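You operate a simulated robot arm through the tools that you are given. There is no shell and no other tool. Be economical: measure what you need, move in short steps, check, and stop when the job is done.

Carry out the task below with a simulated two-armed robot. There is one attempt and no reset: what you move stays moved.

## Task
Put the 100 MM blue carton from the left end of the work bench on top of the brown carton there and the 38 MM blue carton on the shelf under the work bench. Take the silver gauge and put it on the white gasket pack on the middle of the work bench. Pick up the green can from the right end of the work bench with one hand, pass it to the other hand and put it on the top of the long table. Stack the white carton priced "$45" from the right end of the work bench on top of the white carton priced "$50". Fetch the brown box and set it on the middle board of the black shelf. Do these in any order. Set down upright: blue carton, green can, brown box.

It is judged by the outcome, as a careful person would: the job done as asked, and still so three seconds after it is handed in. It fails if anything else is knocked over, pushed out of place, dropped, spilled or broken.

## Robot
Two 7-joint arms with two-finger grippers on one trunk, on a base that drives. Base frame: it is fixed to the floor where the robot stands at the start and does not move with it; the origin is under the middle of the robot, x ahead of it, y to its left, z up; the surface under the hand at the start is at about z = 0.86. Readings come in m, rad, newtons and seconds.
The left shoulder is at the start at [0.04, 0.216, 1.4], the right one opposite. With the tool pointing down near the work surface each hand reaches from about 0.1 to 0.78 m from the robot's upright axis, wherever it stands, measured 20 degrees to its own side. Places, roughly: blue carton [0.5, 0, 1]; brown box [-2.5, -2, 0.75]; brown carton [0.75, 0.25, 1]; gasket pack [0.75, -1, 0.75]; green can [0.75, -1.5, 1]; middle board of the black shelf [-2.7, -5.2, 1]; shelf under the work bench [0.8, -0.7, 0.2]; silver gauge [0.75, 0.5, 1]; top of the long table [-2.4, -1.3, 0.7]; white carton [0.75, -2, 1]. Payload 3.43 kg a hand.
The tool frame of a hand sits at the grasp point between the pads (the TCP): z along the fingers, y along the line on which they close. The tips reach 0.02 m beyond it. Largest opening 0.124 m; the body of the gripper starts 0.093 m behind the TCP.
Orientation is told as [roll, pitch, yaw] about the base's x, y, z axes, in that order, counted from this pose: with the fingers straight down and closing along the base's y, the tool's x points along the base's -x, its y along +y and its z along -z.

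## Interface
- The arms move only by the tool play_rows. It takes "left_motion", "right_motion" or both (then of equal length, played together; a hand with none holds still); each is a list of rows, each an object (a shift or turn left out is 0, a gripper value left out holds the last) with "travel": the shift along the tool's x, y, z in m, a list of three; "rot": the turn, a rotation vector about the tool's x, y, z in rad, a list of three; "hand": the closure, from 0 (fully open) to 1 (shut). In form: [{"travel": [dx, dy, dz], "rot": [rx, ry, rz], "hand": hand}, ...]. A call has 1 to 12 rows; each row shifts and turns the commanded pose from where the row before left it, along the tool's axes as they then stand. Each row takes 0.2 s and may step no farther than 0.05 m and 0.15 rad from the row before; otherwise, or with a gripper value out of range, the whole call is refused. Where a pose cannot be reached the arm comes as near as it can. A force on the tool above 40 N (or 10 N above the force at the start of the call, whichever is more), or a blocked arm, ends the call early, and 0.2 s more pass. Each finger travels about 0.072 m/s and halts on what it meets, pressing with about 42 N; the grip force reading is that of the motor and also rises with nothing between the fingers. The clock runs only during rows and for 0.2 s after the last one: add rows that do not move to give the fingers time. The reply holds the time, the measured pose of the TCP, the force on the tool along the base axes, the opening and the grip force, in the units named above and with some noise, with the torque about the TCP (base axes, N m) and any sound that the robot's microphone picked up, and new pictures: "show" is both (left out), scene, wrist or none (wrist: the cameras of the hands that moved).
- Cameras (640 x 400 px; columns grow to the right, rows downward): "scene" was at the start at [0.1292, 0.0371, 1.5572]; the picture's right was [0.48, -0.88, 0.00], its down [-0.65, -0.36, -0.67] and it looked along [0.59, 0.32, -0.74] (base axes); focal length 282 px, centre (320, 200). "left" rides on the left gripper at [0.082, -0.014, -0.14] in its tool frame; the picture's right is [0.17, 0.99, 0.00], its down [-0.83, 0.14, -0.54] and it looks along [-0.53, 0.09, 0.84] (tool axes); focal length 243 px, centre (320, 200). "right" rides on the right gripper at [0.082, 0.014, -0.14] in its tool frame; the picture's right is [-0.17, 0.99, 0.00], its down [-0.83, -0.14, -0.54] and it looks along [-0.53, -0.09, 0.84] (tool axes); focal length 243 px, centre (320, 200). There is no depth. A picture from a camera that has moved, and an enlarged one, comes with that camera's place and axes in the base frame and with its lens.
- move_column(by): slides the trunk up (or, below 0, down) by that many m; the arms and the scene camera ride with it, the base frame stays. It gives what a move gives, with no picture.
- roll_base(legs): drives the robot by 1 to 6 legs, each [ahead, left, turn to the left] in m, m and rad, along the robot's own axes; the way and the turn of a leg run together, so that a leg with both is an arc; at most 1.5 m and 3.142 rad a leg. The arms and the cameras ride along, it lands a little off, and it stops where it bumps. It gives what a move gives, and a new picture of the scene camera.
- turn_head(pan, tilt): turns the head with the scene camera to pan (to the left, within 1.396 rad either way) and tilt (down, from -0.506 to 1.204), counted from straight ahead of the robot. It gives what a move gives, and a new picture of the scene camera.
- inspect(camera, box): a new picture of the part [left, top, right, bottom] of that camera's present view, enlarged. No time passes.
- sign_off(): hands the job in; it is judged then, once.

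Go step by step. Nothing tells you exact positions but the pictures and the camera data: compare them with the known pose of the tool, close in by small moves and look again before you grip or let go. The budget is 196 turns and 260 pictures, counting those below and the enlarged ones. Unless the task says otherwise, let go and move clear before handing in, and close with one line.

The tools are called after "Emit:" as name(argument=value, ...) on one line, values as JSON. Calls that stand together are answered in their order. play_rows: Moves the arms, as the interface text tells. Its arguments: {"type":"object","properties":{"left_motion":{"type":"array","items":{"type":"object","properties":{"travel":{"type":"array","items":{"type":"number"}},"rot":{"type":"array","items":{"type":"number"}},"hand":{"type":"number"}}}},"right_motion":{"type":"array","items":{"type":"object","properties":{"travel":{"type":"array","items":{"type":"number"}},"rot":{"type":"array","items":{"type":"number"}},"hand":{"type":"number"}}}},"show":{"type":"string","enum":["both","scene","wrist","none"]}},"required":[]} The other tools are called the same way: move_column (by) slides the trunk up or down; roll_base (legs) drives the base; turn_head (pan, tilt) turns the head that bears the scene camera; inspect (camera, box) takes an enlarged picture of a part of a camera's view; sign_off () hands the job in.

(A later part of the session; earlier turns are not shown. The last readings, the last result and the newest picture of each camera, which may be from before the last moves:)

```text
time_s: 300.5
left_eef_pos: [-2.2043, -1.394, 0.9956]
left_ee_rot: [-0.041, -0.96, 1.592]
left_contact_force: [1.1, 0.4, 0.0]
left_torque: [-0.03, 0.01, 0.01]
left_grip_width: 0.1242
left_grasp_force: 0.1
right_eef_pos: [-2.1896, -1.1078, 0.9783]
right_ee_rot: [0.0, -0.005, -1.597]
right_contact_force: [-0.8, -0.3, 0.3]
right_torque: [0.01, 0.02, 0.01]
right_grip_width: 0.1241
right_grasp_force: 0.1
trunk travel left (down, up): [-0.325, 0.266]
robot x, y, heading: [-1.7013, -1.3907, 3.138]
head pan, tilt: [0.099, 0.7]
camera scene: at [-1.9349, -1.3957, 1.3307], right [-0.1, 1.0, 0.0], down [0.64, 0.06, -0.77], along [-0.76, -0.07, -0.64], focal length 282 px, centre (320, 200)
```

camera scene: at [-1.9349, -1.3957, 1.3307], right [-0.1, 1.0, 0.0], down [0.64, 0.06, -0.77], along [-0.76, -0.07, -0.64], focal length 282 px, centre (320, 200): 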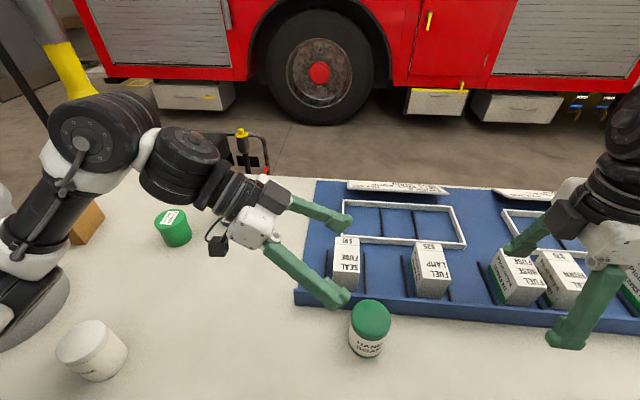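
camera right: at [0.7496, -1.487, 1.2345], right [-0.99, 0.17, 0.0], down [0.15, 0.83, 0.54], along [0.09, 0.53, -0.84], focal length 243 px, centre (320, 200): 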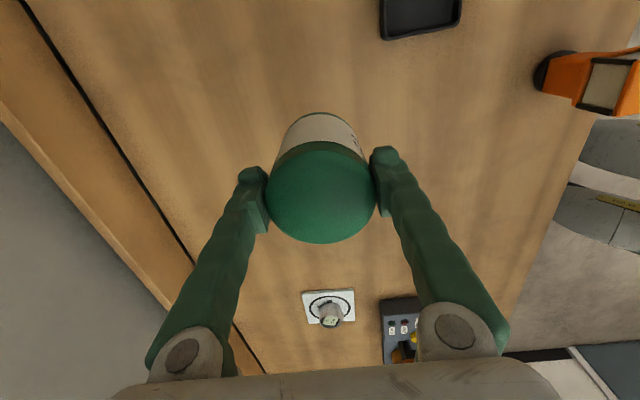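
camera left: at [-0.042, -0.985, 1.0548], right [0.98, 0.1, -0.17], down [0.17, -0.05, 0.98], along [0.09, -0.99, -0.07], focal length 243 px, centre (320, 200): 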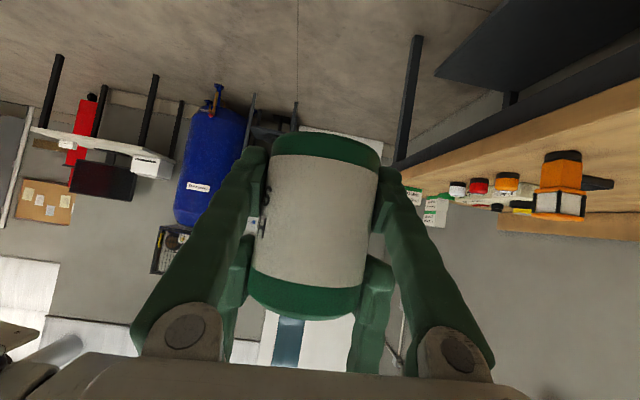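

The can stands upright on the long table and the other items are undisturbed. Backing away, raising the trunk, and looking toward the brown box beside the bucket.

Emit:
roll_base(legs=[[-0.75, 0, 0]])

Emit:
move_column(by=0.22)

Emit:
turn_head(pan=0.55, tilt=0.45)

```text
time_s: 305.5
left_eef_pos: [-1.4539, -1.3974, 0.996]
left_ee_rot: [-0.043, -0.957, 1.604]
left_contact_force: [-0.4, -1.3, 0.3]
left_torque: [0.03, -0.03, 0.02]
left_grip_width: 0.1242
left_grasp_force: 0.0
right_eef_pos: [-1.4412, -1.112, 0.9789]
right_ee_rot: [-0.001, -0.005, -1.583]
right_contact_force: [-0.4, 0.4, -0.2]
right_torque: [0.03, 0.02, 0.0]
right_grip_width: 0.1239
right_grasp_force: 0.0
trunk travel left (down, up): [-0.325, 0.266]
robot x, y, heading: [-0.9541, -1.3831, -3.13]
head pan, tilt: [0.099, 0.7]
camera scene: at [-1.1858, -1.3965, 1.3306], right [-0.11, 0.99, 0.0], down [0.64, 0.07, -0.76], along [-0.76, -0.08, -0.64], focal length 282 px, centre (320, 200)
```

scene: 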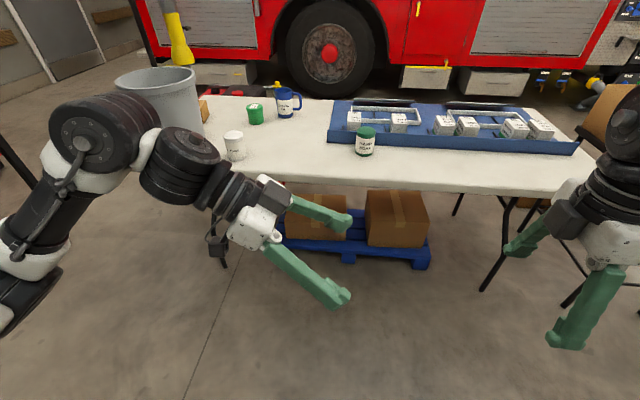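

```text
time_s: 307.8
left_eef_pos: [-1.4544, -1.3975, 1.2147]
left_ee_rot: [-0.046, -0.959, 1.604]
left_contact_force: [0.2, 0.0, 0.2]
left_torque: [-0.02, 0.0, -0.02]
left_grip_width: 0.1242
left_grasp_force: 0.1
right_eef_pos: [-1.443, -1.1118, 1.1969]
right_ee_rot: [0.001, -0.003, -1.582]
right_contact_force: [0.1, 0.0, -0.5]
right_torque: [-0.01, 0.02, 0.0]
right_grip_width: 0.1242
right_grasp_force: 0.0
trunk travel left (down, up): [-0.545, 0.046]
robot x, y, heading: [-0.951, -1.3835, -3.132]
head pan, tilt: [0.099, 0.7]
```

```text
time_s: 308.7
left_eef_pos: [-1.4537, -1.3986, 1.2158]
left_ee_rot: [-0.042, -0.958, 1.603]
left_contact_force: [-0.3, 0.7, 0.3]
left_torque: [0.04, 0.02, 0.0]
left_grip_width: 0.124
left_grasp_force: 0.0
right_eef_pos: [-1.4429, -1.1124, 1.1981]
right_ee_rot: [0.0, -0.005, -1.583]
right_contact_force: [-0.5, -0.1, 0.3]
right_torque: [-0.01, 0.01, -0.01]
right_grip_width: 0.1238
right_grasp_force: 0.1
trunk travel left (down, up): [-0.545, 0.046]
robot x, y, heading: [-0.9481, -1.3863, -3.136]
head pan, tilt: [0.55, 0.45]
camera scene: at [-1.0895, -1.4351, 1.5908], right [-0.53, 0.85, 0.0], down [0.37, 0.23, -0.9], along [-0.76, -0.48, -0.44], focal length 282 px, centre (320, 200)
```

scene: 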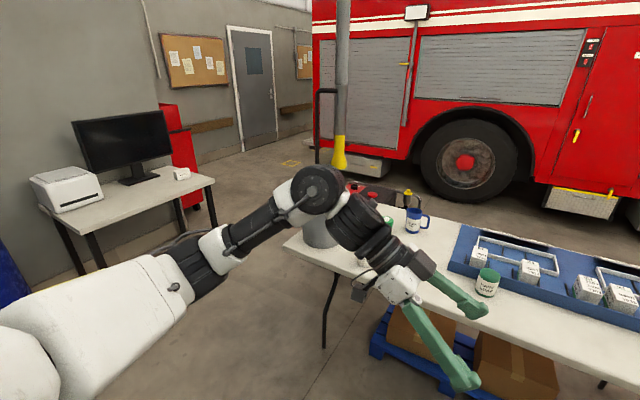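

A desk with a monitor stands at y ≈ -3.2, so I'll enter the gap at the table's end facing it. Drive left, turn right to face +y, then sidestep.

Emit:
roll_base(legs=[[0, 1.36, 0], [0, 0, -1.57], [0, 0.75, 0]])

Emit:
turn_head(pan=0.35, tilt=0.65)

```text
time_s: 342.0
left_eef_pos: [-1.7079, -2.2621, 1.2158]
left_ee_rot: [-0.044, -0.959, 0.077]
left_contact_force: [-0.1, -0.5, 0.0]
left_torque: [0.0, 0.02, 0.03]
left_grip_width: 0.1239
left_grasp_force: 0.1
right_eef_pos: [-1.4218, -2.2624, 1.1982]
right_ee_rot: [0.0, -0.006, -3.109]
right_contact_force: [0.1, 0.5, 0.1]
right_torque: [-0.01, 0.0, 0.0]
right_grip_width: 0.1242
right_grasp_force: 0.0
trunk travel left (down, up): [-0.545, 0.046]
robot x, y, heading: [-1.6729, -2.7643, 1.628]
head pan, tilt: [0.55, 0.45]
camera scene: at [-1.7292, -2.6308, 1.5908], right [0.82, 0.57, 0.0], down [0.25, -0.36, -0.9], along [-0.51, 0.74, -0.44], focal length 282 px, centre (320, 200)
```

scene: 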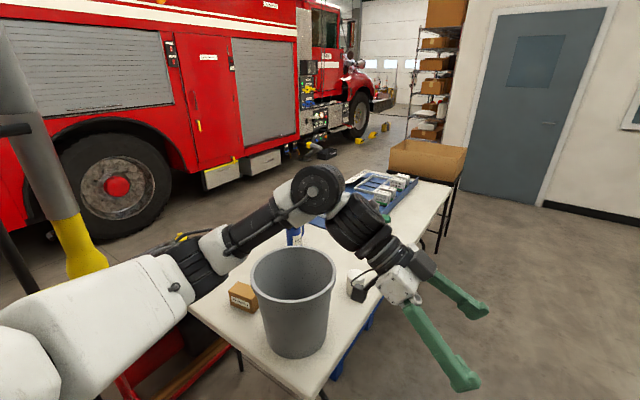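

```text
time_s: 342.8
left_eef_pos: [-1.7078, -2.2621, 1.2156]
left_ee_rot: [-0.042, -0.958, 0.078]
left_contact_force: [-1.7, 0.5, 0.0]
left_torque: [0.02, -0.01, -0.01]
left_grip_width: 0.1239
left_grasp_force: 0.0
right_eef_pos: [-1.4219, -2.26, 1.1984]
right_ee_rot: [0.0, -0.005, -3.109]
right_contact_force: [0.1, 0.2, 0.5]
right_torque: [-0.02, -0.03, 0.01]
right_grip_width: 0.1239
right_grasp_force: 0.1
trunk travel left (down, up): [-0.545, 0.046]
robot x, y, heading: [-1.6728, -2.7643, 1.621]
head pan, tilt: [0.351, 0.649]
camera scene: at [-1.7114, -2.6268, 1.573], right [0.92, 0.39, 0.0], down [0.24, -0.56, -0.8], along [-0.31, 0.73, -0.6], focal length 282 px, centre (320, 200)
```

scene: 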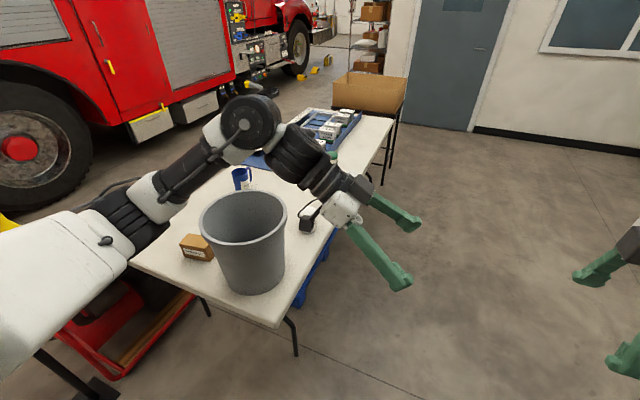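

The brown box is at about (-2.435, -2.09), beside the bucket. Before gripping I need to know how the black shelf is built, so I'll turn around to look at it.

Emit:
roll_base(legs=[[0.0, -0.5, 0], [0, 0, -2.4]])

Emit:
turn_head(pan=-1.3, tilt=0.25)

```text
time_s: 356.4
left_eef_pos: [-0.7364, -2.9907, 1.2169]
left_ee_rot: [-0.036, -0.966, -2.101]
left_contact_force: [-1.3, -0.3, -0.1]
left_torque: [0.01, 0.01, 0.01]
left_grip_width: 0.1242
left_grasp_force: 0.0
right_eef_pos: [-0.8966, -3.2231, 1.2029]
right_ee_rot: [-0.005, -0.003, 1.007]
right_contact_force: [0.4, -0.8, 0.2]
right_torque: [0.01, -0.02, 0.01]
right_grip_width: 0.1236
right_grasp_force: 0.2
trunk travel left (down, up): [-0.545, 0.046]
robot x, y, heading: [-1.1715, -2.7387, -0.553]
head pan, tilt: [0.351, 0.649]
stopped in leg 2: the robot was blocked; the commanded pose is now the measured one
camera scene: at [-1.0361, -2.781, 1.5732], right [-0.2, -0.98, 0.01], down [-0.59, 0.12, -0.8], along [0.78, -0.16, -0.6], focal length 282 px, centre (320, 200)
```

scene: 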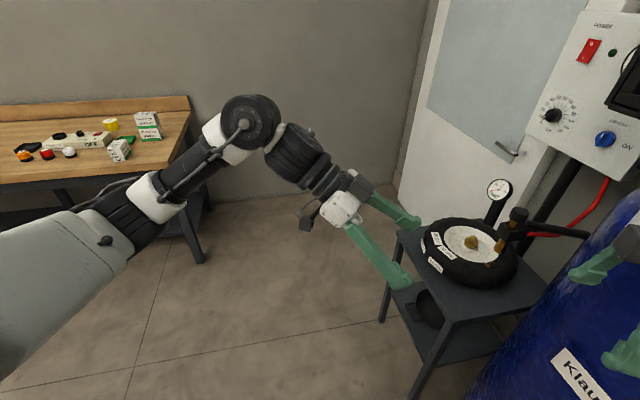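

```text
time_s: 358.1
left_eef_pos: [-0.7357, -2.9899, 1.2167]
left_ee_rot: [-0.038, -0.964, -2.102]
left_contact_force: [0.2, -0.2, 0.2]
left_torque: [0.01, -0.04, 0.0]
left_grip_width: 0.1241
left_grasp_force: 0.0
right_eef_pos: [-0.8967, -3.224, 1.2018]
right_ee_rot: [-0.003, -0.003, 1.005]
right_contact_force: [0.2, 0.4, 1.0]
right_torque: [-0.09, 0.12, -0.04]
right_grip_width: 0.124
right_grasp_force: 0.0
trunk travel left (down, up): [-0.545, 0.046]
robot x, y, heading: [-1.1774, -2.7398, -0.55]
head pan, tilt: [-1.3, 0.25]
camera scene: at [-1.1455, -2.853, 1.6101], right [-0.96, 0.28, 0.0], down [0.07, 0.23, -0.97], along [-0.27, -0.93, -0.24], focal length 282 px, centre (320, 200)
```

scene: 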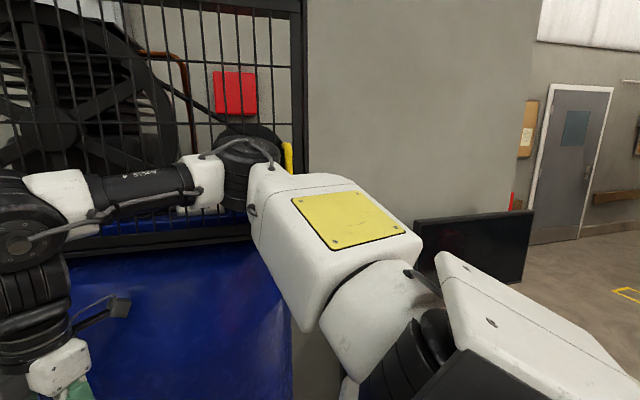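

The right elbow bumped the compressor cage; nothing appears moved. I'll turn back left and pull away, then view the shelf from a freer spot.

Emit:
roll_base(legs=[[0, 0, 0.6], [0, 0.45, 0], [0, 0, 2.2]])

Emit:
turn_head(pan=1.39, tilt=0.2)

```text
time_s: 374.1
left_eef_pos: [-1.4951, -1.8829, 1.2156]
left_ee_rot: [-0.044, -0.959, 0.664]
left_contact_force: [0.4, 0.1, -0.4]
left_torque: [0.0, 0.02, -0.03]
left_grip_width: 0.1239
left_grasp_force: 0.1
right_eef_pos: [-1.2608, -1.7257, 1.1992]
right_ee_rot: [-0.001, -0.007, -2.514]
right_contact_force: [0.7, 0.1, -0.7]
right_torque: [-0.01, 0.0, 0.0]
right_grip_width: 0.124
right_grasp_force: 0.1
trunk travel left (down, up): [-0.545, 0.046]
robot x, y, heading: [-1.1842, -2.28, 2.211]
head pan, tilt: [-1.3, 0.25]
camera scene: at [-1.1661, -2.1612, 1.6095], right [0.79, -0.61, 0.0], down [-0.15, -0.2, -0.97], along [0.59, 0.77, -0.25], focal length 282 px, centre (320, 200)
```

scene: 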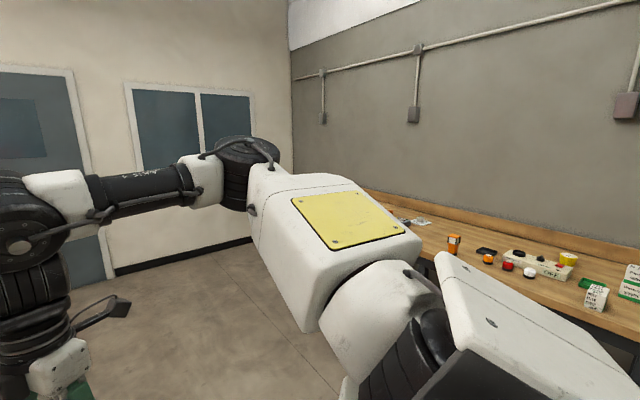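

```text
time_s: 376.4
left_eef_pos: [-1.4964, -1.8827, 1.215]
left_ee_rot: [-0.041, -0.959, 0.664]
left_contact_force: [0.1, 0.1, 0.4]
left_torque: [0.0, 0.0, 0.04]
left_grip_width: 0.1242
left_grasp_force: 0.1
right_eef_pos: [-1.2618, -1.725, 1.199]
right_ee_rot: [0.0, -0.008, -2.514]
right_contact_force: [-0.6, 0.1, 0.0]
right_torque: [-0.04, 0.02, 0.02]
right_grip_width: 0.1239
right_grasp_force: 0.1
trunk travel left (down, up): [-0.545, 0.046]
robot x, y, heading: [-1.1867, -2.2836, 2.214]
head pan, tilt: [1.389, 0.201]
camera scene: at [-1.3067, -2.2764, 1.614], right [-0.44, 0.9, 0.0], down [0.18, 0.09, -0.98], along [-0.88, -0.44, -0.2], focal length 282 px, centre (320, 200)
```

scene: 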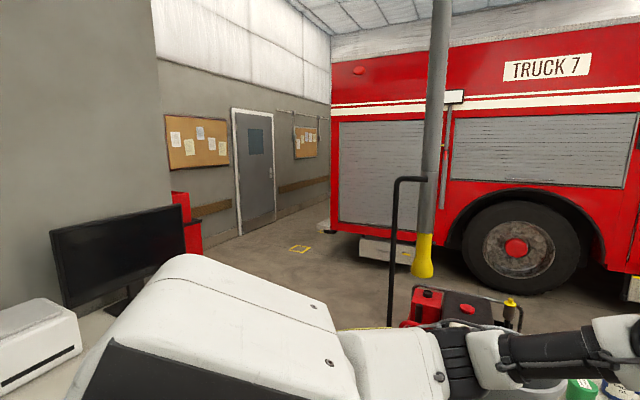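

The shelf lies behind the wall corner, so I'll go to the table's end first and measure the box closely to decide the grasp.

Emit:
roll_base(legs=[[0, 0, -0.644], [-0.46, 0, 0], [0, 0.95, 0]])

Emit:
turn_head(pan=0.35, tilt=0.9)

```text
time_s: 394.7
left_eef_pos: [-2.1578, -2.2379, 1.2153]
left_ee_rot: [-0.04, -0.958, 0.036]
left_contact_force: [-0.1, 0.0, -0.3]
left_torque: [0.02, 0.0, -0.03]
left_grip_width: 0.1238
left_grasp_force: 0.0
right_eef_pos: [-1.8759, -2.2483, 1.1997]
right_ee_rot: [-0.003, -0.007, 3.139]
right_contact_force: [-0.6, 0.2, 0.2]
right_torque: [0.0, -0.01, -0.01]
right_grip_width: 0.124
right_grasp_force: 0.0
trunk travel left (down, up): [-0.545, 0.046]
robot x, y, heading: [-2.1403, -2.7471, 1.587]
head pan, tilt: [1.389, 0.201]
camera scene: at [-2.2361, -2.6681, 1.614], right [0.17, 0.99, 0.0], down [0.2, -0.03, -0.98], along [-0.97, 0.16, -0.2], focal length 282 px, centre (320, 200)
```

scene: 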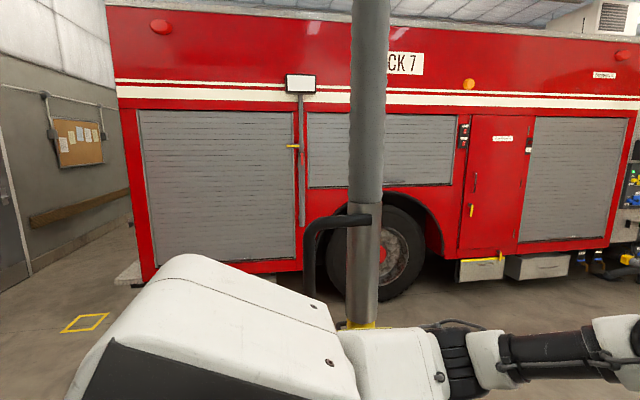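

```text
time_s: 396.0
left_eef_pos: [-2.1597, -2.2387, 1.2157]
left_ee_rot: [-0.04, -0.958, 0.037]
left_contact_force: [0.0, 0.5, 0.2]
left_torque: [0.0, 0.0, -0.06]
left_grip_width: 0.124
left_grasp_force: 0.1
right_eef_pos: [-1.8753, -2.2494, 1.199]
right_ee_rot: [-0.003, -0.007, 3.14]
right_contact_force: [-0.5, -0.2, -0.4]
right_torque: [0.01, -0.02, -0.03]
right_grip_width: 0.1239
right_grasp_force: 0.0
trunk travel left (down, up): [-0.545, 0.046]
robot x, y, heading: [-2.1459, -2.7423, 1.582]
head pan, tilt: [0.351, 0.901]
camera scene: at [-2.1714, -2.6131, 1.5525], right [0.93, 0.36, 0.0], down [0.28, -0.73, -0.62], along [-0.22, 0.58, -0.78], focal length 282 px, centre (320, 200)
```

scene: 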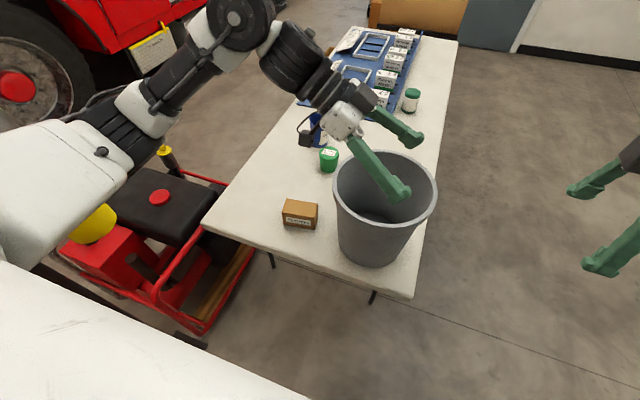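

Emit:
inspect(camera="scene", box=[240, 160, 400, 270])

```text
3.64 times, centred on (320, 215) of scene
camera zoom: at [-2.1714, -2.6131, 1.5525], right [0.93, 0.36, 0.0], down [0.28, -0.73, -0.62], along [-0.22, 0.58, -0.78], focal length 1027 px, centre (320, 146)
```

zoom: 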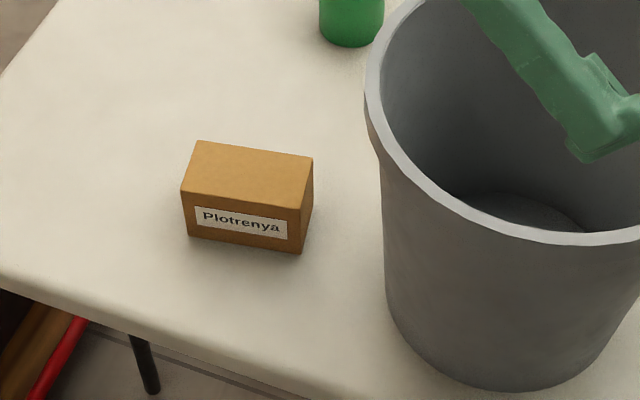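

The brown box is centred at (-2.431, -2.113), about 0.11 × 0.057 × 0.07 m and turned by 0.18 rad. The left hand will take it with fingers tilted forward so it can go onto a shelf board. I'll reorient the left hand above it.

Emit:
play_rows(left_motion=[{"rot": [0, 0.137, 0]}, {"rot": [0, 0.137, 0]}, {"rot": [0, 0.137, 0]}, {"rot": [0, 0.137, 0]}, {"rot": [0, 0.137, 0]}, {"rot": [0, 0.137, 0]}, {"rot": [0, 0.136, 0]}, {"travel": [0.05, 0, 0]}, {"travel": [0.05, 0, 0]}, {"travel": [0.05, 0, 0]}, {"travel": [0.05, -0.005, 0]}, {"travel": [0.045, -0.015, 0]}], show="none")

Emit:
play_rows(left_motion=[{"rot": [0, 0, -0.1425]}, {"rot": [0, 0, -0.1425]}, {"rot": [0, 0, -0.1425]}, {"rot": [0, 0, -0.1425]}, {"rot": [0, 0, -0.1425]}, {"rot": [0, 0, -0.1425]}, {"rot": [0, 0, -0.1425]}, {"rot": [0, 0, -0.1425]}, {"rot": [0, 0, -0.1425]}, {"rot": [0, 0, -0.1425]}, {"rot": [0, 0, -0.1425]}, {"rot": [0, 0, -0.1425]}], show="none")

```text
refused: row 11 steps farther than a row can; nothing moved
```

```text
time_s: 398.6
left_eef_pos: [-2.1587, -2.2376, 1.2161]
left_ee_rot: [-0.952, 0.139, 1.655]
left_contact_force: [-0.7, -0.8, 0.0]
left_torque: [0.01, -0.02, 0.0]
left_grip_width: 0.1239
left_grasp_force: 0.0
right_eef_pos: [-1.8754, -2.2491, 1.1986]
right_ee_rot: [-0.001, -0.006, 3.14]
right_contact_force: [0.4, 1.0, 0.1]
right_torque: [0.03, -0.01, 0.03]
right_grip_width: 0.1243
right_grasp_force: 0.1
trunk travel left (down, up): [-0.545, 0.046]
robot x, y, heading: [-2.1449, -2.7451, 1.581]
head pan, tilt: [0.351, 0.901]
```

The first call was refused and only the second ran, but that still leads to the desired posture. I'll un-tilt now and move over.

Emit:
play_rows(left_motion=[{"rot": [-0.136, 0, 0]}, {"rot": [-0.136, 0, 0]}, {"rot": [-0.136, 0, 0]}, {"rot": [-0.136, 0, 0]}, {"rot": [-0.136, 0, 0]}, {"rot": [-0.136, 0, 0]}, {"rot": [-0.136, 0, 0]}, {"travel": [0.0036, 0.049, 0]}, {"travel": [0.0036, 0.049, 0]}, {"travel": [0.0036, 0.049, 0]}, {"travel": [0.0036, 0.049, 0]}, {"travel": [0.0036, 0.049, 0]}], show="scene")

```text
time_s: 401.2
left_eef_pos: [-2.4052, -2.2803, 1.2185]
left_ee_rot: [-0.003, 0.136, 1.652]
left_contact_force: [-0.8, 0.5, 0.0]
left_torque: [0.0, -0.04, 0.01]
left_grip_width: 0.124
left_grasp_force: 0.0
right_eef_pos: [-1.8773, -2.2494, 1.2]
right_ee_rot: [-0.002, -0.005, 3.142]
right_contact_force: [-0.3, 0.5, -0.5]
right_torque: [0.0, -0.02, 0.02]
right_grip_width: 0.124
right_grasp_force: 0.1
trunk travel left (down, up): [-0.545, 0.046]
robot x, y, heading: [-2.1448, -2.7435, 1.584]
head pan, tilt: [0.351, 0.901]
camera scene: at [-2.1747, -2.6141, 1.5525], right [0.93, 0.36, 0.0], down [0.28, -0.73, -0.62], along [-0.22, 0.58, -0.78], focal length 282 px, centre (320, 200)
```

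scene: 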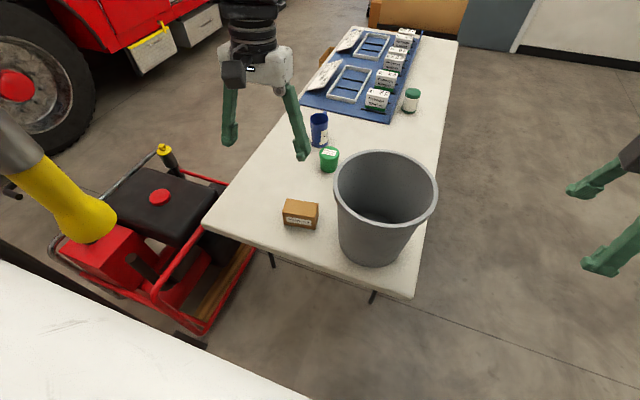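

Now pitching the left fingers forward.

Emit:
play_rows(left_motion=[{"rot": [0, -0.134, -0.013]}, {"rot": [0, -0.134, -0.013]}, {"rot": [0, -0.134, -0.013]}, {"rot": [0, -0.134, -0.013]}, {"rot": [0, -0.134, -0.013]}, {"rot": [0, -0.134, 0]}, {"rot": [0, -0.134, 0]}, {}], show="both")

```text
time_s: 403.0
left_eef_pos: [-2.5152, -2.2415, 1.2611]
left_ee_rot: [-0.015, -0.665, 1.705]
left_contact_force: [0.1, 0.5, 0.0]
left_torque: [0.02, 0.02, 0.02]
left_grip_width: 0.1241
left_grasp_force: 0.0
left hand out of reach, approached as far as the arm can: row 2, 3, 4, 5, 6, 7
right_eef_pos: [-1.8742, -2.2482, 1.1987]
right_ee_rot: [-0.003, -0.01, 3.141]
right_contact_force: [0.9, 0.8, 0.2]
right_torque: [0.0, 0.03, -0.05]
right_grip_width: 0.1242
right_grasp_force: 0.1
trunk travel left (down, up): [-0.545, 0.046]
robot x, y, heading: [-2.1449, -2.7438, 1.586]
head pan, tilt: [0.351, 0.901]
camera scene: at [-2.1705, -2.6127, 1.5525], right [0.93, 0.36, 0.0], down [0.28, -0.73, -0.62], along [-0.22, 0.58, -0.78], focal length 282 px, centre (320, 200)
camera left: at [-2.4846, -2.3885, 1.3196], right [-0.96, -0.25, -0.11], down [-0.19, 0.3, 0.94], along [-0.2, 0.92, -0.33], focal length 243 px, centre (320, 200)
```

scene: 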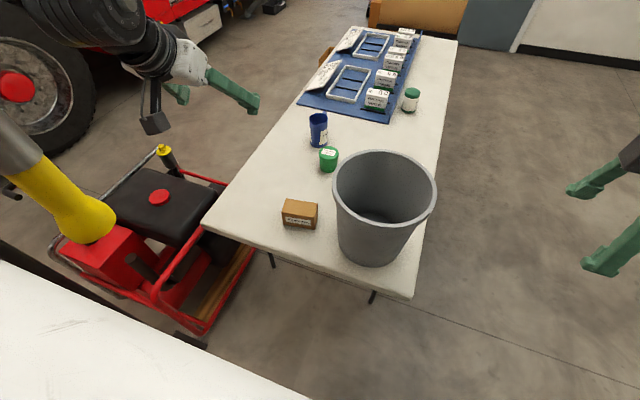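
left: 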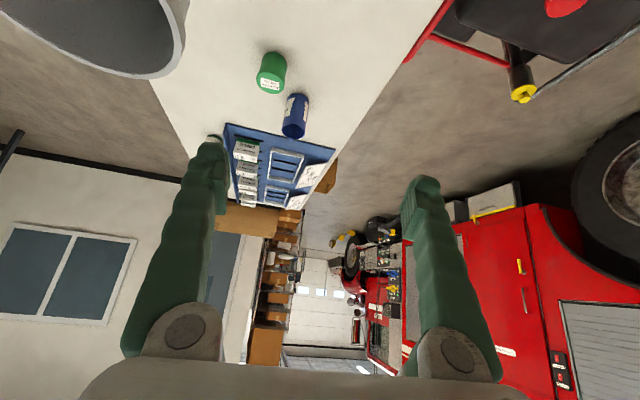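

Pitch reached about 38°, which will do. Moving down to a pre-grasp in front of the box.

Emit:
play_rows(left_motion=[{"travel": [0.0261, -0.0126, 0.038], "rot": [-0.025, 0, -0.031]}, {"travel": [0.0261, -0.0126, 0.038]}, {"travel": [0.0261, -0.0126, 0.038]}, {"travel": [0.0261, -0.0126, 0.038]}, {"travel": [0.0261, -0.0126, 0.038]}, {"travel": [0.0261, -0.0126, 0.038]}, {"travel": [0.0261, -0.0126, 0.038]}, {"travel": [0.0261, -0.0126, 0.038]}, {}], show="both")

```text
time_s: 405.0
left_eef_pos: [-2.4376, -2.1872, 0.8915]
left_ee_rot: [-0.007, -0.666, 1.751]
left_contact_force: [-0.1, 0.3, -0.1]
left_torque: [-0.03, -0.03, 0.0]
left_grip_width: 0.1242
left_grasp_force: 0.1
left hand out of reach, approached as far as the arm can: row 1
right_eef_pos: [-1.8751, -2.2497, 1.1989]
right_ee_rot: [-0.002, -0.008, 3.14]
right_contact_force: [0.3, -0.2, -0.1]
right_torque: [0.0, 0.01, -0.03]
right_grip_width: 0.1238
right_grasp_force: 0.0
trunk travel left (down, up): [-0.545, 0.046]
robot x, y, heading: [-2.1453, -2.7434, 1.585]
head pan, tilt: [0.351, 0.901]
camera scene: at [-2.1711, -2.6131, 1.5526], right [0.93, 0.36, 0.0], down [0.28, -0.73, -0.62], along [-0.22, 0.58, -0.78], focal length 282 px, centre (320, 200)
camera left: at [-2.3982, -2.3325, 0.951], right [-0.95, -0.3, -0.11], down [-0.2, 0.29, 0.94], along [-0.25, 0.91, -0.33], focal length 243 px, centre (320, 200)
```

scene: 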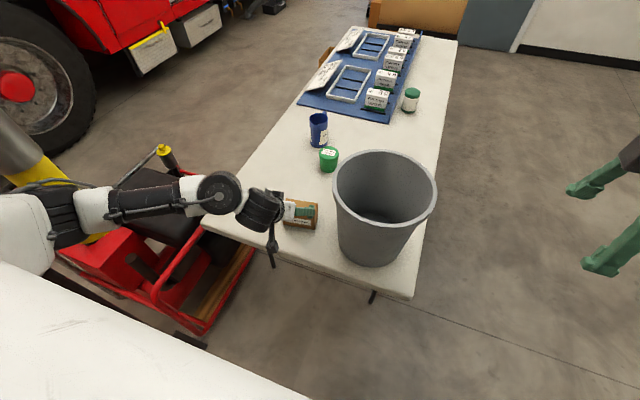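
left: 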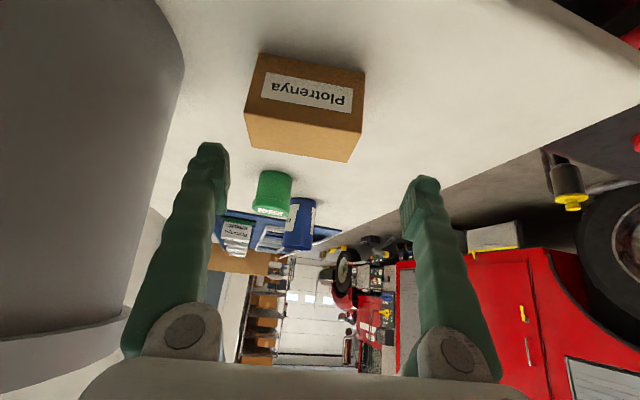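

Two cameras agree on the box: front corners at (-2.372, -2.132) and (-2.479, -2.155). I'll correct sideways and stop just before the fingers straddle it.

Emit:
play_rows(left_motion=[{"travel": [0.01, -0.0094, 0.02], "rot": [-0.009, 0, -0.012]}, {"travel": [0.0095, -0.0094, 0.025]}, {"travel": [0, 0, 0.022]}, {}], show="wrist")

Emit:
inspect(camera="scene", box=[240, 160, 400, 270])

```text
time_s: 406.0
left_eef_pos: [-2.4225, -2.1576, 0.8275]
left_ee_rot: [-0.01, -0.666, 1.766]
left_contact_force: [-0.3, -0.5, -0.4]
left_torque: [-0.04, 0.0, 0.01]
left_grip_width: 0.124
left_grasp_force: 0.0
right_eef_pos: [-1.8748, -2.2487, 1.1992]
right_ee_rot: [0.0, -0.006, 3.141]
right_contact_force: [0.9, -0.6, 0.1]
right_torque: [0.0, 0.01, -0.03]
right_grip_width: 0.124
right_grasp_force: 0.1
trunk travel left (down, up): [-0.545, 0.046]
robot x, y, heading: [-2.1416, -2.7438, 1.58]
head pan, tilt: [0.351, 0.901]
camera left: at [-2.3822, -2.303, 0.8864], right [-0.94, -0.31, -0.11], down [-0.2, 0.29, 0.94], along [-0.26, 0.91, -0.33], focal length 243 px, centre (320, 200)
```

left: 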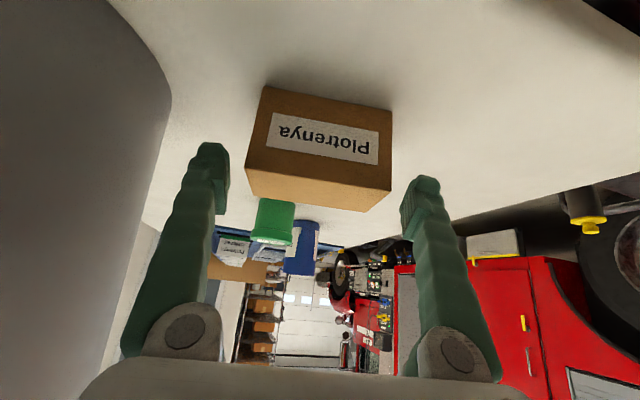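

```text
3.64 times, centred on (320, 215) of scene
camera zoom: at [-2.1713, -2.6133, 1.5525], right [0.93, 0.36, 0.0], down [0.28, -0.73, -0.62], along [-0.22, 0.58, -0.78], focal length 1027 px, centre (320, 146)
```

zoom: 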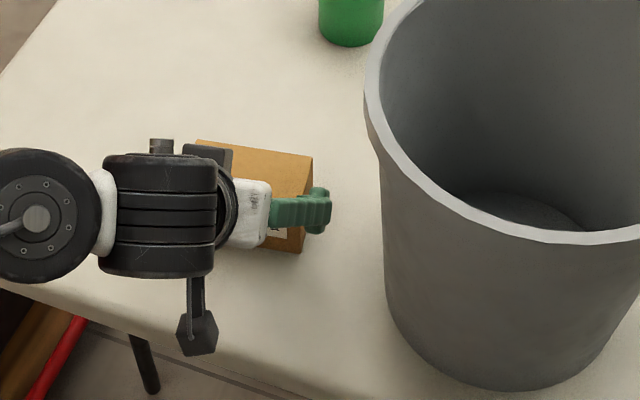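

Lateral alignment is within a millimetre or two. Advancing and gripping.

Emit:
play_rows(left_motion=[{"travel": [0, 0, 0.025]}, {"travel": [0, 0, 0.025]}, {"travel": [0, 0, 0.018]}, {"hand": 0.1}, {"hand": 0.25}, {"hand": 0.3}, {"hand": 0.3}, {}], show="wrist")

```text
time_s: 406.7
left_eef_pos: [-2.4268, -2.1201, 0.7941]
left_ee_rot: [-0.024, -0.685, 1.776]
left_contact_force: [1.3, -7.5, 20.2]
left_torque: [-0.08, 0.01, -0.03]
left_grip_width: 0.1242
left_grasp_force: 0.1
right_eef_pos: [-1.8746, -2.2516, 1.2001]
right_ee_rot: [-0.005, -0.009, 3.141]
right_contact_force: [-0.9, 0.0, -0.4]
right_torque: [-0.03, -0.02, -0.01]
right_grip_width: 0.1242
right_grasp_force: 0.1
trunk travel left (down, up): [-0.545, 0.046]
robot x, y, heading: [-2.1409, -2.744, 1.583]
head pan, tilt: [0.351, 0.901]
stopped in row 3 (left hand): the force on the tool passed its limit at 46 N (the readings are from after the stop); the commanded pose is now the measured one
camera left: at [-2.3867, -2.2661, 0.8506], right [-0.94, -0.31, -0.12], down [-0.21, 0.27, 0.94], along [-0.26, 0.91, -0.32], focal length 243 px, centre (320, 200)
```

left: 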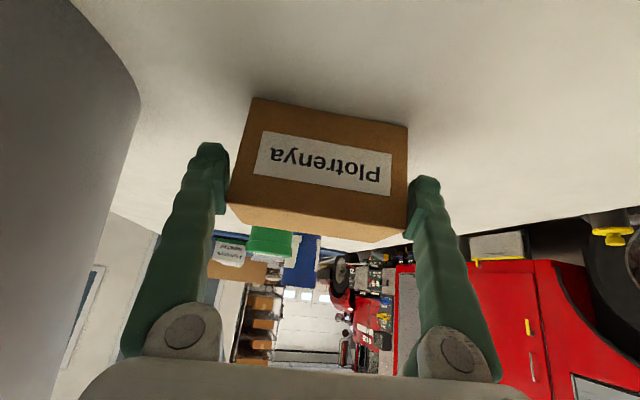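

The fingers nudged the box back about a centimetre: its long side is too wide for a safe grip. I'll instead grip its short side vertically, set it down turned 90° and then re-grip it tilted. First retreat and straighten the hand.

Emit:
play_rows(left_motion=[{"travel": [0, 0, -0.03]}, {"travel": [0, 0, -0.05]}, {"travel": [-0.031, 0, -0.039]}, {"travel": [-0.031, 0, -0.039]}, {"travel": [-0.031, 0, -0.039]}, {"travel": [-0.031, 0, -0.039]}, {"travel": [-0.031, 0, -0.039]}, {"travel": [-0.031, 0, -0.039]}, {"rot": [0, 0.137, 0]}, {"rot": [0, 0.137, 0]}, {"rot": [0, 0.137, 0]}, {"rot": [0, 0.137, 0]}], show="none")

Emit:
inspect(camera="scene", box=[240, 160, 400, 270])

```text
time_s: 409.3
left_eef_pos: [-2.4285, -2.1779, 1.1422]
left_ee_rot: [-0.018, -0.609, 1.772]
left_contact_force: [0.4, 0.5, -1.9]
left_torque: [-0.02, -0.03, -0.01]
left_grip_width: 0.1241
left_grasp_force: 0.1
left hand out of reach, approached as far as the arm can: row 9, 10, 11, 12
right_eef_pos: [-1.8749, -2.2489, 1.1987]
right_ee_rot: [-0.001, -0.007, 3.142]
right_contact_force: [-0.3, 0.3, -0.6]
right_torque: [0.02, 0.01, -0.02]
right_grip_width: 0.1242
right_grasp_force: 0.0
trunk travel left (down, up): [-0.545, 0.046]
robot x, y, heading: [-2.144, -2.7448, 1.589]
head pan, tilt: [0.351, 0.901]
```

```text
3.64 times, centred on (320, 215) of scene
camera zoom: at [-2.1715, -2.6128, 1.5524], right [0.93, 0.36, 0.0], down [0.28, -0.73, -0.62], along [-0.22, 0.58, -0.78], focal length 1027 px, centre (320, 146)
```

zoom: 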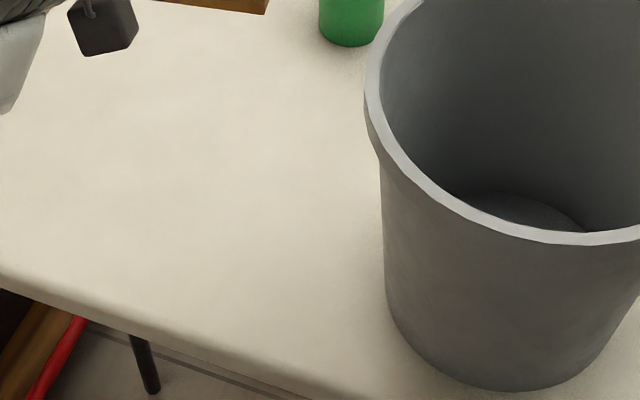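

The box is no longer on the table: it seems wedged between the fingers. Checking the wrist camera before anything else.

Emit:
inspect(camera="left", box=[0, 0, 640, 400])

Emit:
inspect(camera="scene", box=[0, 0, 640, 400])

```text
1.00 times, centred on (320, 200) of left (not enlarged: the box is as wide or as high as the picture)
camera zoom: at [-2.3891, -2.319, 1.2103], right [-0.94, -0.32, -0.11], down [-0.22, 0.34, 0.91], along [-0.25, 0.89, -0.39], focal length 243 px, centre (320, 200)
```

zoom: 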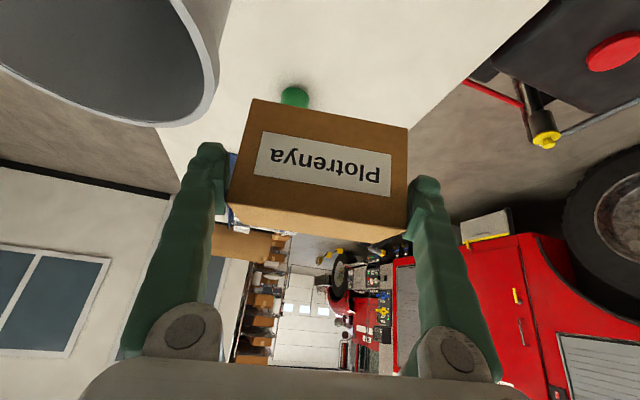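

```text
1.00 times, centred on (320, 200) of scene (not enlarged: the box is as wide or as high as the picture)
camera zoom: at [-2.1715, -2.6128, 1.5524], right [0.93, 0.36, 0.0], down [0.28, -0.73, -0.62], along [-0.22, 0.58, -0.78], focal length 282 px, centre (320, 200)
```

zoom: 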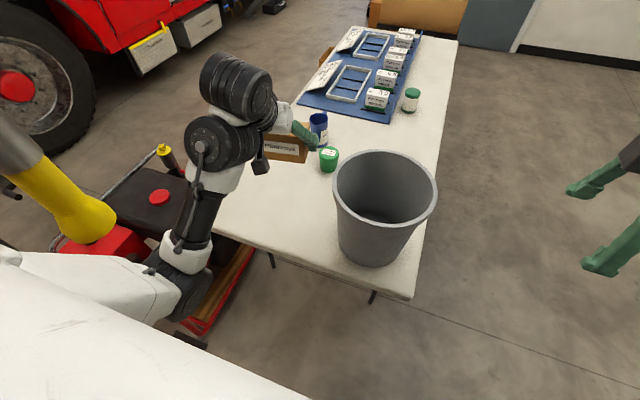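

The box is exactly as wide as the opening and came up wedged between the pads. I'll close now to hold it firmly.

Emit:
play_rows(left_motion=[{"hand": 0.05}, {"hand": 0.15}, {"hand": 0.15}, {"hand": 0.15}], show="wrist")

```text
time_s: 410.3
left_eef_pos: [-2.4294, -2.1764, 1.1427]
left_ee_rot: [-0.019, -0.609, 1.771]
left_contact_force: [-0.9, 1.2, 0.5]
left_torque: [-0.03, -0.01, 0.0]
left_grip_width: 0.1229
left_grasp_force: 41.5
right_eef_pos: [-1.875, -2.2496, 1.1997]
right_ee_rot: [-0.001, -0.007, 3.142]
right_contact_force: [-0.4, 0.5, 0.9]
right_torque: [0.0, -0.01, 0.04]
right_grip_width: 0.1239
right_grasp_force: 0.1
trunk travel left (down, up): [-0.545, 0.046]
robot x, y, heading: [-2.1403, -2.7461, 1.581]
head pan, tilt: [0.351, 0.901]
camera left: at [-2.3891, -2.3191, 1.2102], right [-0.94, -0.32, -0.11], down [-0.22, 0.34, 0.91], along [-0.25, 0.89, -0.39], focal length 243 px, centre (320, 200)
```

left: 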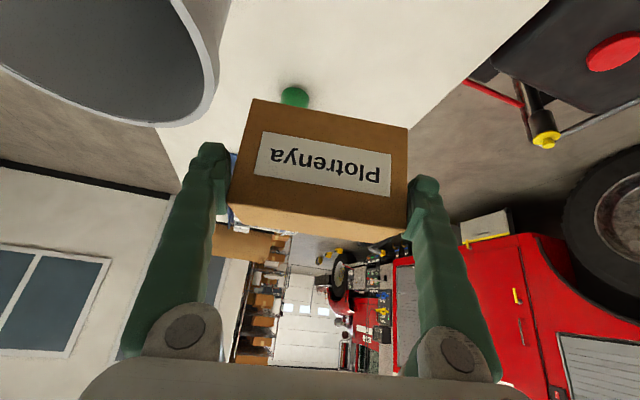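

The box is held firmly at 0.123. A hose hangs at about (-2.65, -2.47), so I'll turn right, away from it, after raising the box a little.

Emit:
play_rows(left_motion=[{"rot": [0, -0.038, 0], "travel": [-0.0143, 0, -0.0205]}, {"rot": [0, -0.038, 0], "travel": [-0.0143, 0, -0.0205]}, {}], show="none")

Emit:
roll_base(legs=[[0, 0, -3.1]])

```text
time_s: 411.1
left_eef_pos: [-2.4333, -2.1817, 1.1718]
left_ee_rot: [-0.021, -0.685, 1.773]
left_contact_force: [-0.5, 0.4, -1.9]
left_torque: [-0.05, 0.0, 0.01]
left_grip_width: 0.1228
left_grasp_force: 42.0
left hand out of reach, approached as far as the arm can: row 1, 2
right_eef_pos: [-1.8754, -2.2476, 1.1984]
right_ee_rot: [-0.003, -0.006, 3.14]
right_contact_force: [-0.8, 0.4, 0.0]
right_torque: [-0.02, -0.01, -0.02]
right_grip_width: 0.1241
right_grasp_force: 0.0
trunk travel left (down, up): [-0.545, 0.046]
robot x, y, heading: [-2.1439, -2.7441, 1.587]
head pan, tilt: [0.351, 0.901]
```

```text
time_s: 421.5
left_eef_pos: [-1.8113, -3.2824, 1.1732]
left_ee_rot: [-0.021, -0.685, -1.295]
left_contact_force: [0.3, 0.3, -2.4]
left_torque: [0.03, 0.06, 0.01]
left_grip_width: 0.1226
left_grasp_force: 41.6
right_eef_pos: [-2.3737, -3.2563, 1.1983]
right_ee_rot: [-0.003, -0.008, 0.072]
right_contact_force: [-0.4, -0.4, -0.3]
right_torque: [0.02, -0.01, 0.0]
right_grip_width: 0.1242
right_grasp_force: 0.0
trunk travel left (down, up): [-0.545, 0.046]
robot x, y, heading: [-2.1434, -2.7444, -1.481]
head pan, tilt: [0.351, 0.901]
camera scene: at [-2.1061, -2.8741, 1.5525], right [-0.91, -0.42, 0.0], down [-0.33, 0.71, -0.62], along [0.26, -0.56, -0.78], focal length 282 px, centre (320, 200)
```

scene: 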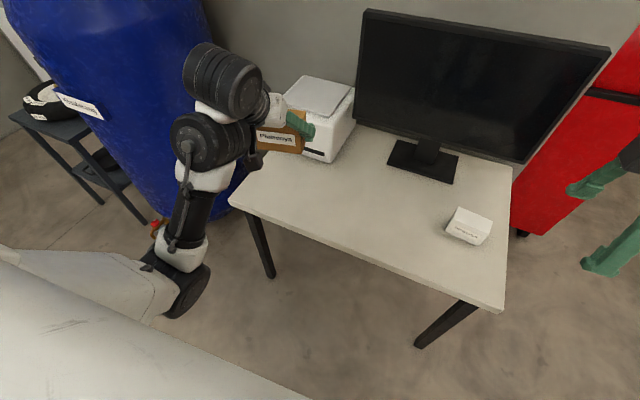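

Clear. Now sidestepping toward the opening beyond the desk and looking ahead for the black shelf.

Emit:
roll_base(legs=[[0, -0.45, -0.09]])

Emit:
turn_head(pan=-0.1, tilt=0.3)

```text
time_s: 427.9
left_eef_pos: [-2.2995, -3.3283, 1.1722]
left_ee_rot: [-0.02, -0.684, -1.375]
left_contact_force: [0.0, -0.1, -1.5]
left_torque: [0.05, 0.0, 0.0]
left_grip_width: 0.1229
left_grasp_force: 42.1
right_eef_pos: [-2.8579, -3.2578, 1.1986]
right_ee_rot: [-0.001, -0.008, -0.008]
right_contact_force: [0.0, -0.4, -0.2]
right_torque: [-0.01, 0.0, 0.0]
right_grip_width: 0.1242
right_grasp_force: 0.1
trunk travel left (down, up): [-0.545, 0.046]
robot x, y, heading: [-2.5861, -2.7617, -1.562]
head pan, tilt: [0.351, 0.901]
camera scene: at [-2.5609, -2.8975, 1.5525], right [-0.94, -0.35, 0.0], down [-0.27, 0.73, -0.62], along [0.22, -0.58, -0.78], focal length 282 px, centre (320, 200)
```

scene: 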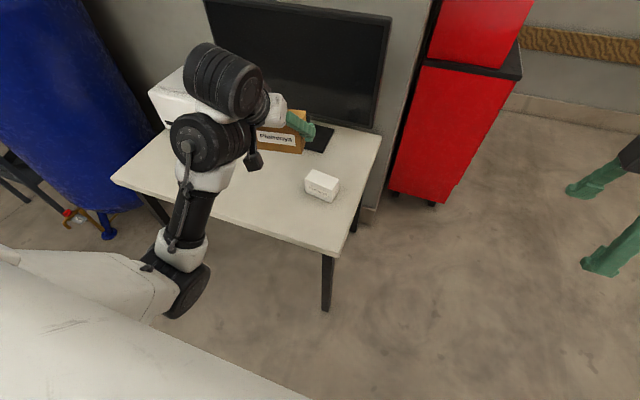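

```text
time_s: 428.9
left_eef_pos: [-2.3001, -3.3282, 1.1712]
left_ee_rot: [-0.02, -0.684, -1.376]
left_contact_force: [-0.1, -1.1, -1.7]
left_torque: [0.05, 0.03, 0.02]
left_grip_width: 0.1227
left_grasp_force: 42.0
right_eef_pos: [-2.8578, -3.2578, 1.1994]
right_ee_rot: [0.0, -0.007, -0.008]
right_contact_force: [0.5, 0.0, -1.1]
right_torque: [-0.01, -0.03, 0.01]
right_grip_width: 0.1238
right_grasp_force: 0.0
trunk travel left (down, up): [-0.545, 0.046]
robot x, y, heading: [-2.5848, -2.7658, -1.567]
head pan, tilt: [-0.099, 0.3]
camera scene: at [-2.596, -2.9197, 1.6047], right [-1.0, 0.09, 0.0], down [0.03, 0.3, -0.95], along [-0.09, -0.95, -0.3], focal length 282 px, centre (320, 200)
```

scene: 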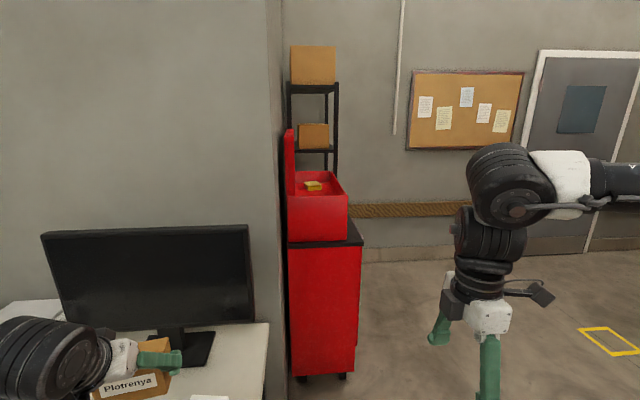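

The black shelf stands behind the red tool chest, near (-2.7, -5.2), with boxes on its boards. I'll drive around to its open side.

Emit:
roll_base(legs=[[0.4, -0.45, 0], [0.75, -0.3, 0]])

Emit:
turn_head(pan=0.65, tilt=0.4)

```text
time_s: 439.9
left_eef_pos: [-3.0585, -4.4568, 1.1725]
left_ee_rot: [-0.021, -0.685, -1.379]
left_contact_force: [0.5, -0.2, -1.6]
left_torque: [0.04, -0.04, -0.01]
left_grip_width: 0.1225
left_grasp_force: 41.7
right_eef_pos: [-3.6167, -4.3826, 1.1987]
right_ee_rot: [-0.004, -0.006, -0.012]
right_contact_force: [0.5, -0.2, -0.1]
right_torque: [-0.04, -0.01, -0.04]
right_grip_width: 0.1239
right_grasp_force: 0.0
trunk travel left (down, up): [-0.545, 0.046]
robot x, y, heading: [-3.3433, -3.8901, -1.571]
head pan, tilt: [-0.099, 0.3]
camera scene: at [-3.3524, -4.0456, 1.6048], right [-1.0, 0.1, 0.0], down [0.03, 0.29, -0.96], along [-0.09, -0.95, -0.3], focal length 282 px, centre (320, 200)
```

scene: 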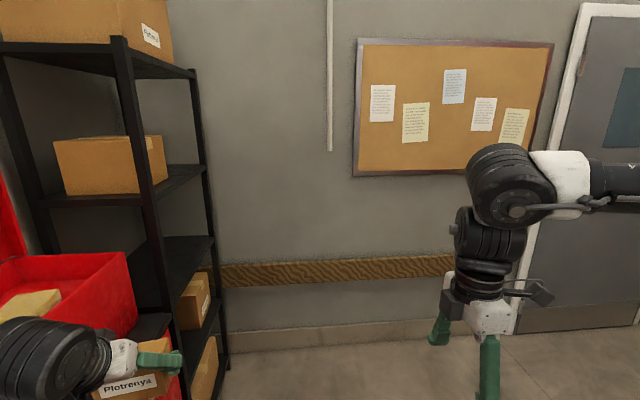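

```text
time_s: 441.0
left_eef_pos: [-3.0582, -4.4561, 1.1716]
left_ee_rot: [-0.021, -0.683, -1.377]
left_contact_force: [0.2, -0.2, -1.6]
left_torque: [0.03, -0.01, -0.01]
left_grip_width: 0.1228
left_grasp_force: 42.0
right_eef_pos: [-3.6161, -4.3831, 1.1998]
right_ee_rot: [-0.003, -0.008, -0.012]
right_contact_force: [-1.1, 1.0, 0.1]
right_torque: [-0.01, 0.0, 0.02]
right_grip_width: 0.1239
right_grasp_force: 0.0
trunk travel left (down, up): [-0.545, 0.046]
robot x, y, heading: [-3.3422, -3.89, -1.571]
head pan, tilt: [0.649, 0.4]
camera scene: at [-3.2875, -4.0269, 1.5955], right [-0.8, -0.61, 0.0], down [-0.24, 0.31, -0.92], along [0.56, -0.73, -0.39], focal length 282 px, centre (320, 200)
```

scene: 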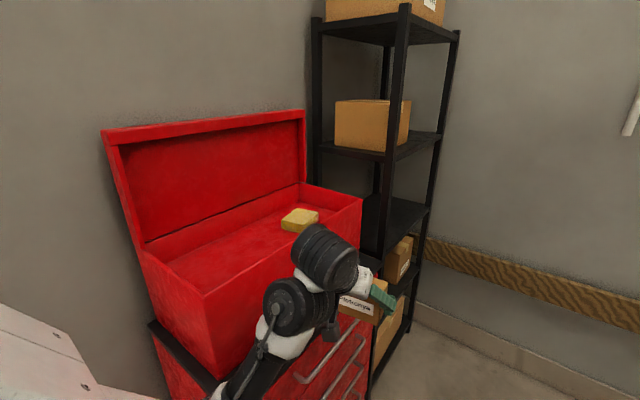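

The shelf's middle board is empty, at z ≈ 1.0 with its front edge at x ≈ -2.94 spanning y -4.93 to -5.37; the next board is at about 1.36. I'll take a stand-off position angled toward it.

Emit:
roll_base(legs=[[0.94, -0.345, 0], [0, 0, 0.87]])

Emit:
turn_head(pan=0.2, tilt=0.5)

```text
time_s: 450.0
left_eef_pos: [-3.0748, -4.968, 1.1722]
left_ee_rot: [-0.02, -0.685, -0.516]
left_contact_force: [-0.8, 1.1, -2.3]
left_torque: [0.04, 0.02, 0.0]
left_grip_width: 0.123
left_grasp_force: 41.7
right_eef_pos: [-3.4924, -5.3451, 1.1988]
right_ee_rot: [-0.002, -0.008, 0.853]
right_contact_force: [-0.5, 0.8, -0.1]
right_torque: [-0.03, -0.03, 0.03]
right_grip_width: 0.1242
right_grasp_force: 0.0
trunk travel left (down, up): [-0.545, 0.046]
robot x, y, heading: [-3.6871, -4.8178, -0.701]
head pan, tilt: [0.649, 0.4]
camera scene: at [-3.5505, -4.8632, 1.5955], right [-0.05, -1.0, 0.0], down [-0.39, 0.02, -0.92], along [0.92, -0.05, -0.39], focal length 282 px, centre (320, 200)
```

scene: 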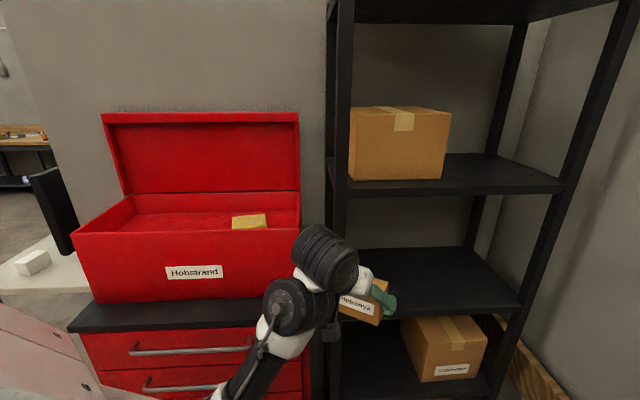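

```text
time_s: 450.9
left_eef_pos: [-3.0742, -4.9689, 1.1722]
left_ee_rot: [-0.02, -0.685, -0.515]
left_contact_force: [0.5, -0.2, -2.0]
left_torque: [0.0, 0.06, -0.01]
left_grip_width: 0.1227
left_grasp_force: 42.1
right_eef_pos: [-3.4919, -5.3452, 1.1989]
right_ee_rot: [-0.001, -0.005, 0.852]
right_contact_force: [0.1, 0.7, 0.4]
right_torque: [0.0, 0.04, 0.03]
right_grip_width: 0.1241
right_grasp_force: 0.0
trunk travel left (down, up): [-0.545, 0.046]
robot x, y, heading: [-3.6866, -4.8173, -0.702]
head pan, tilt: [0.201, 0.499]
camera scene: at [-3.5631, -4.9018, 1.5863], right [-0.48, -0.88, 0.0], down [-0.42, 0.23, -0.88], along [0.77, -0.42, -0.48], focal length 282 px, centre (320, 200)
```

scene: 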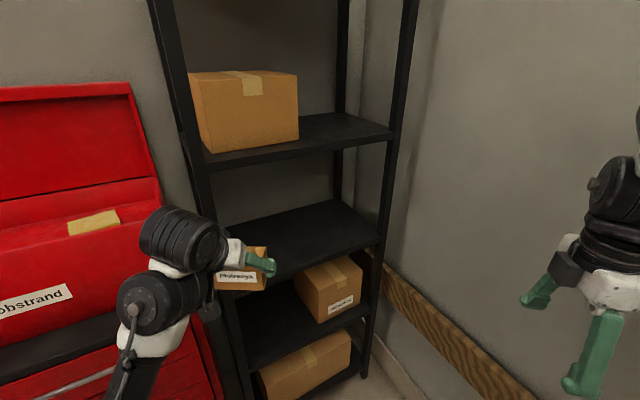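

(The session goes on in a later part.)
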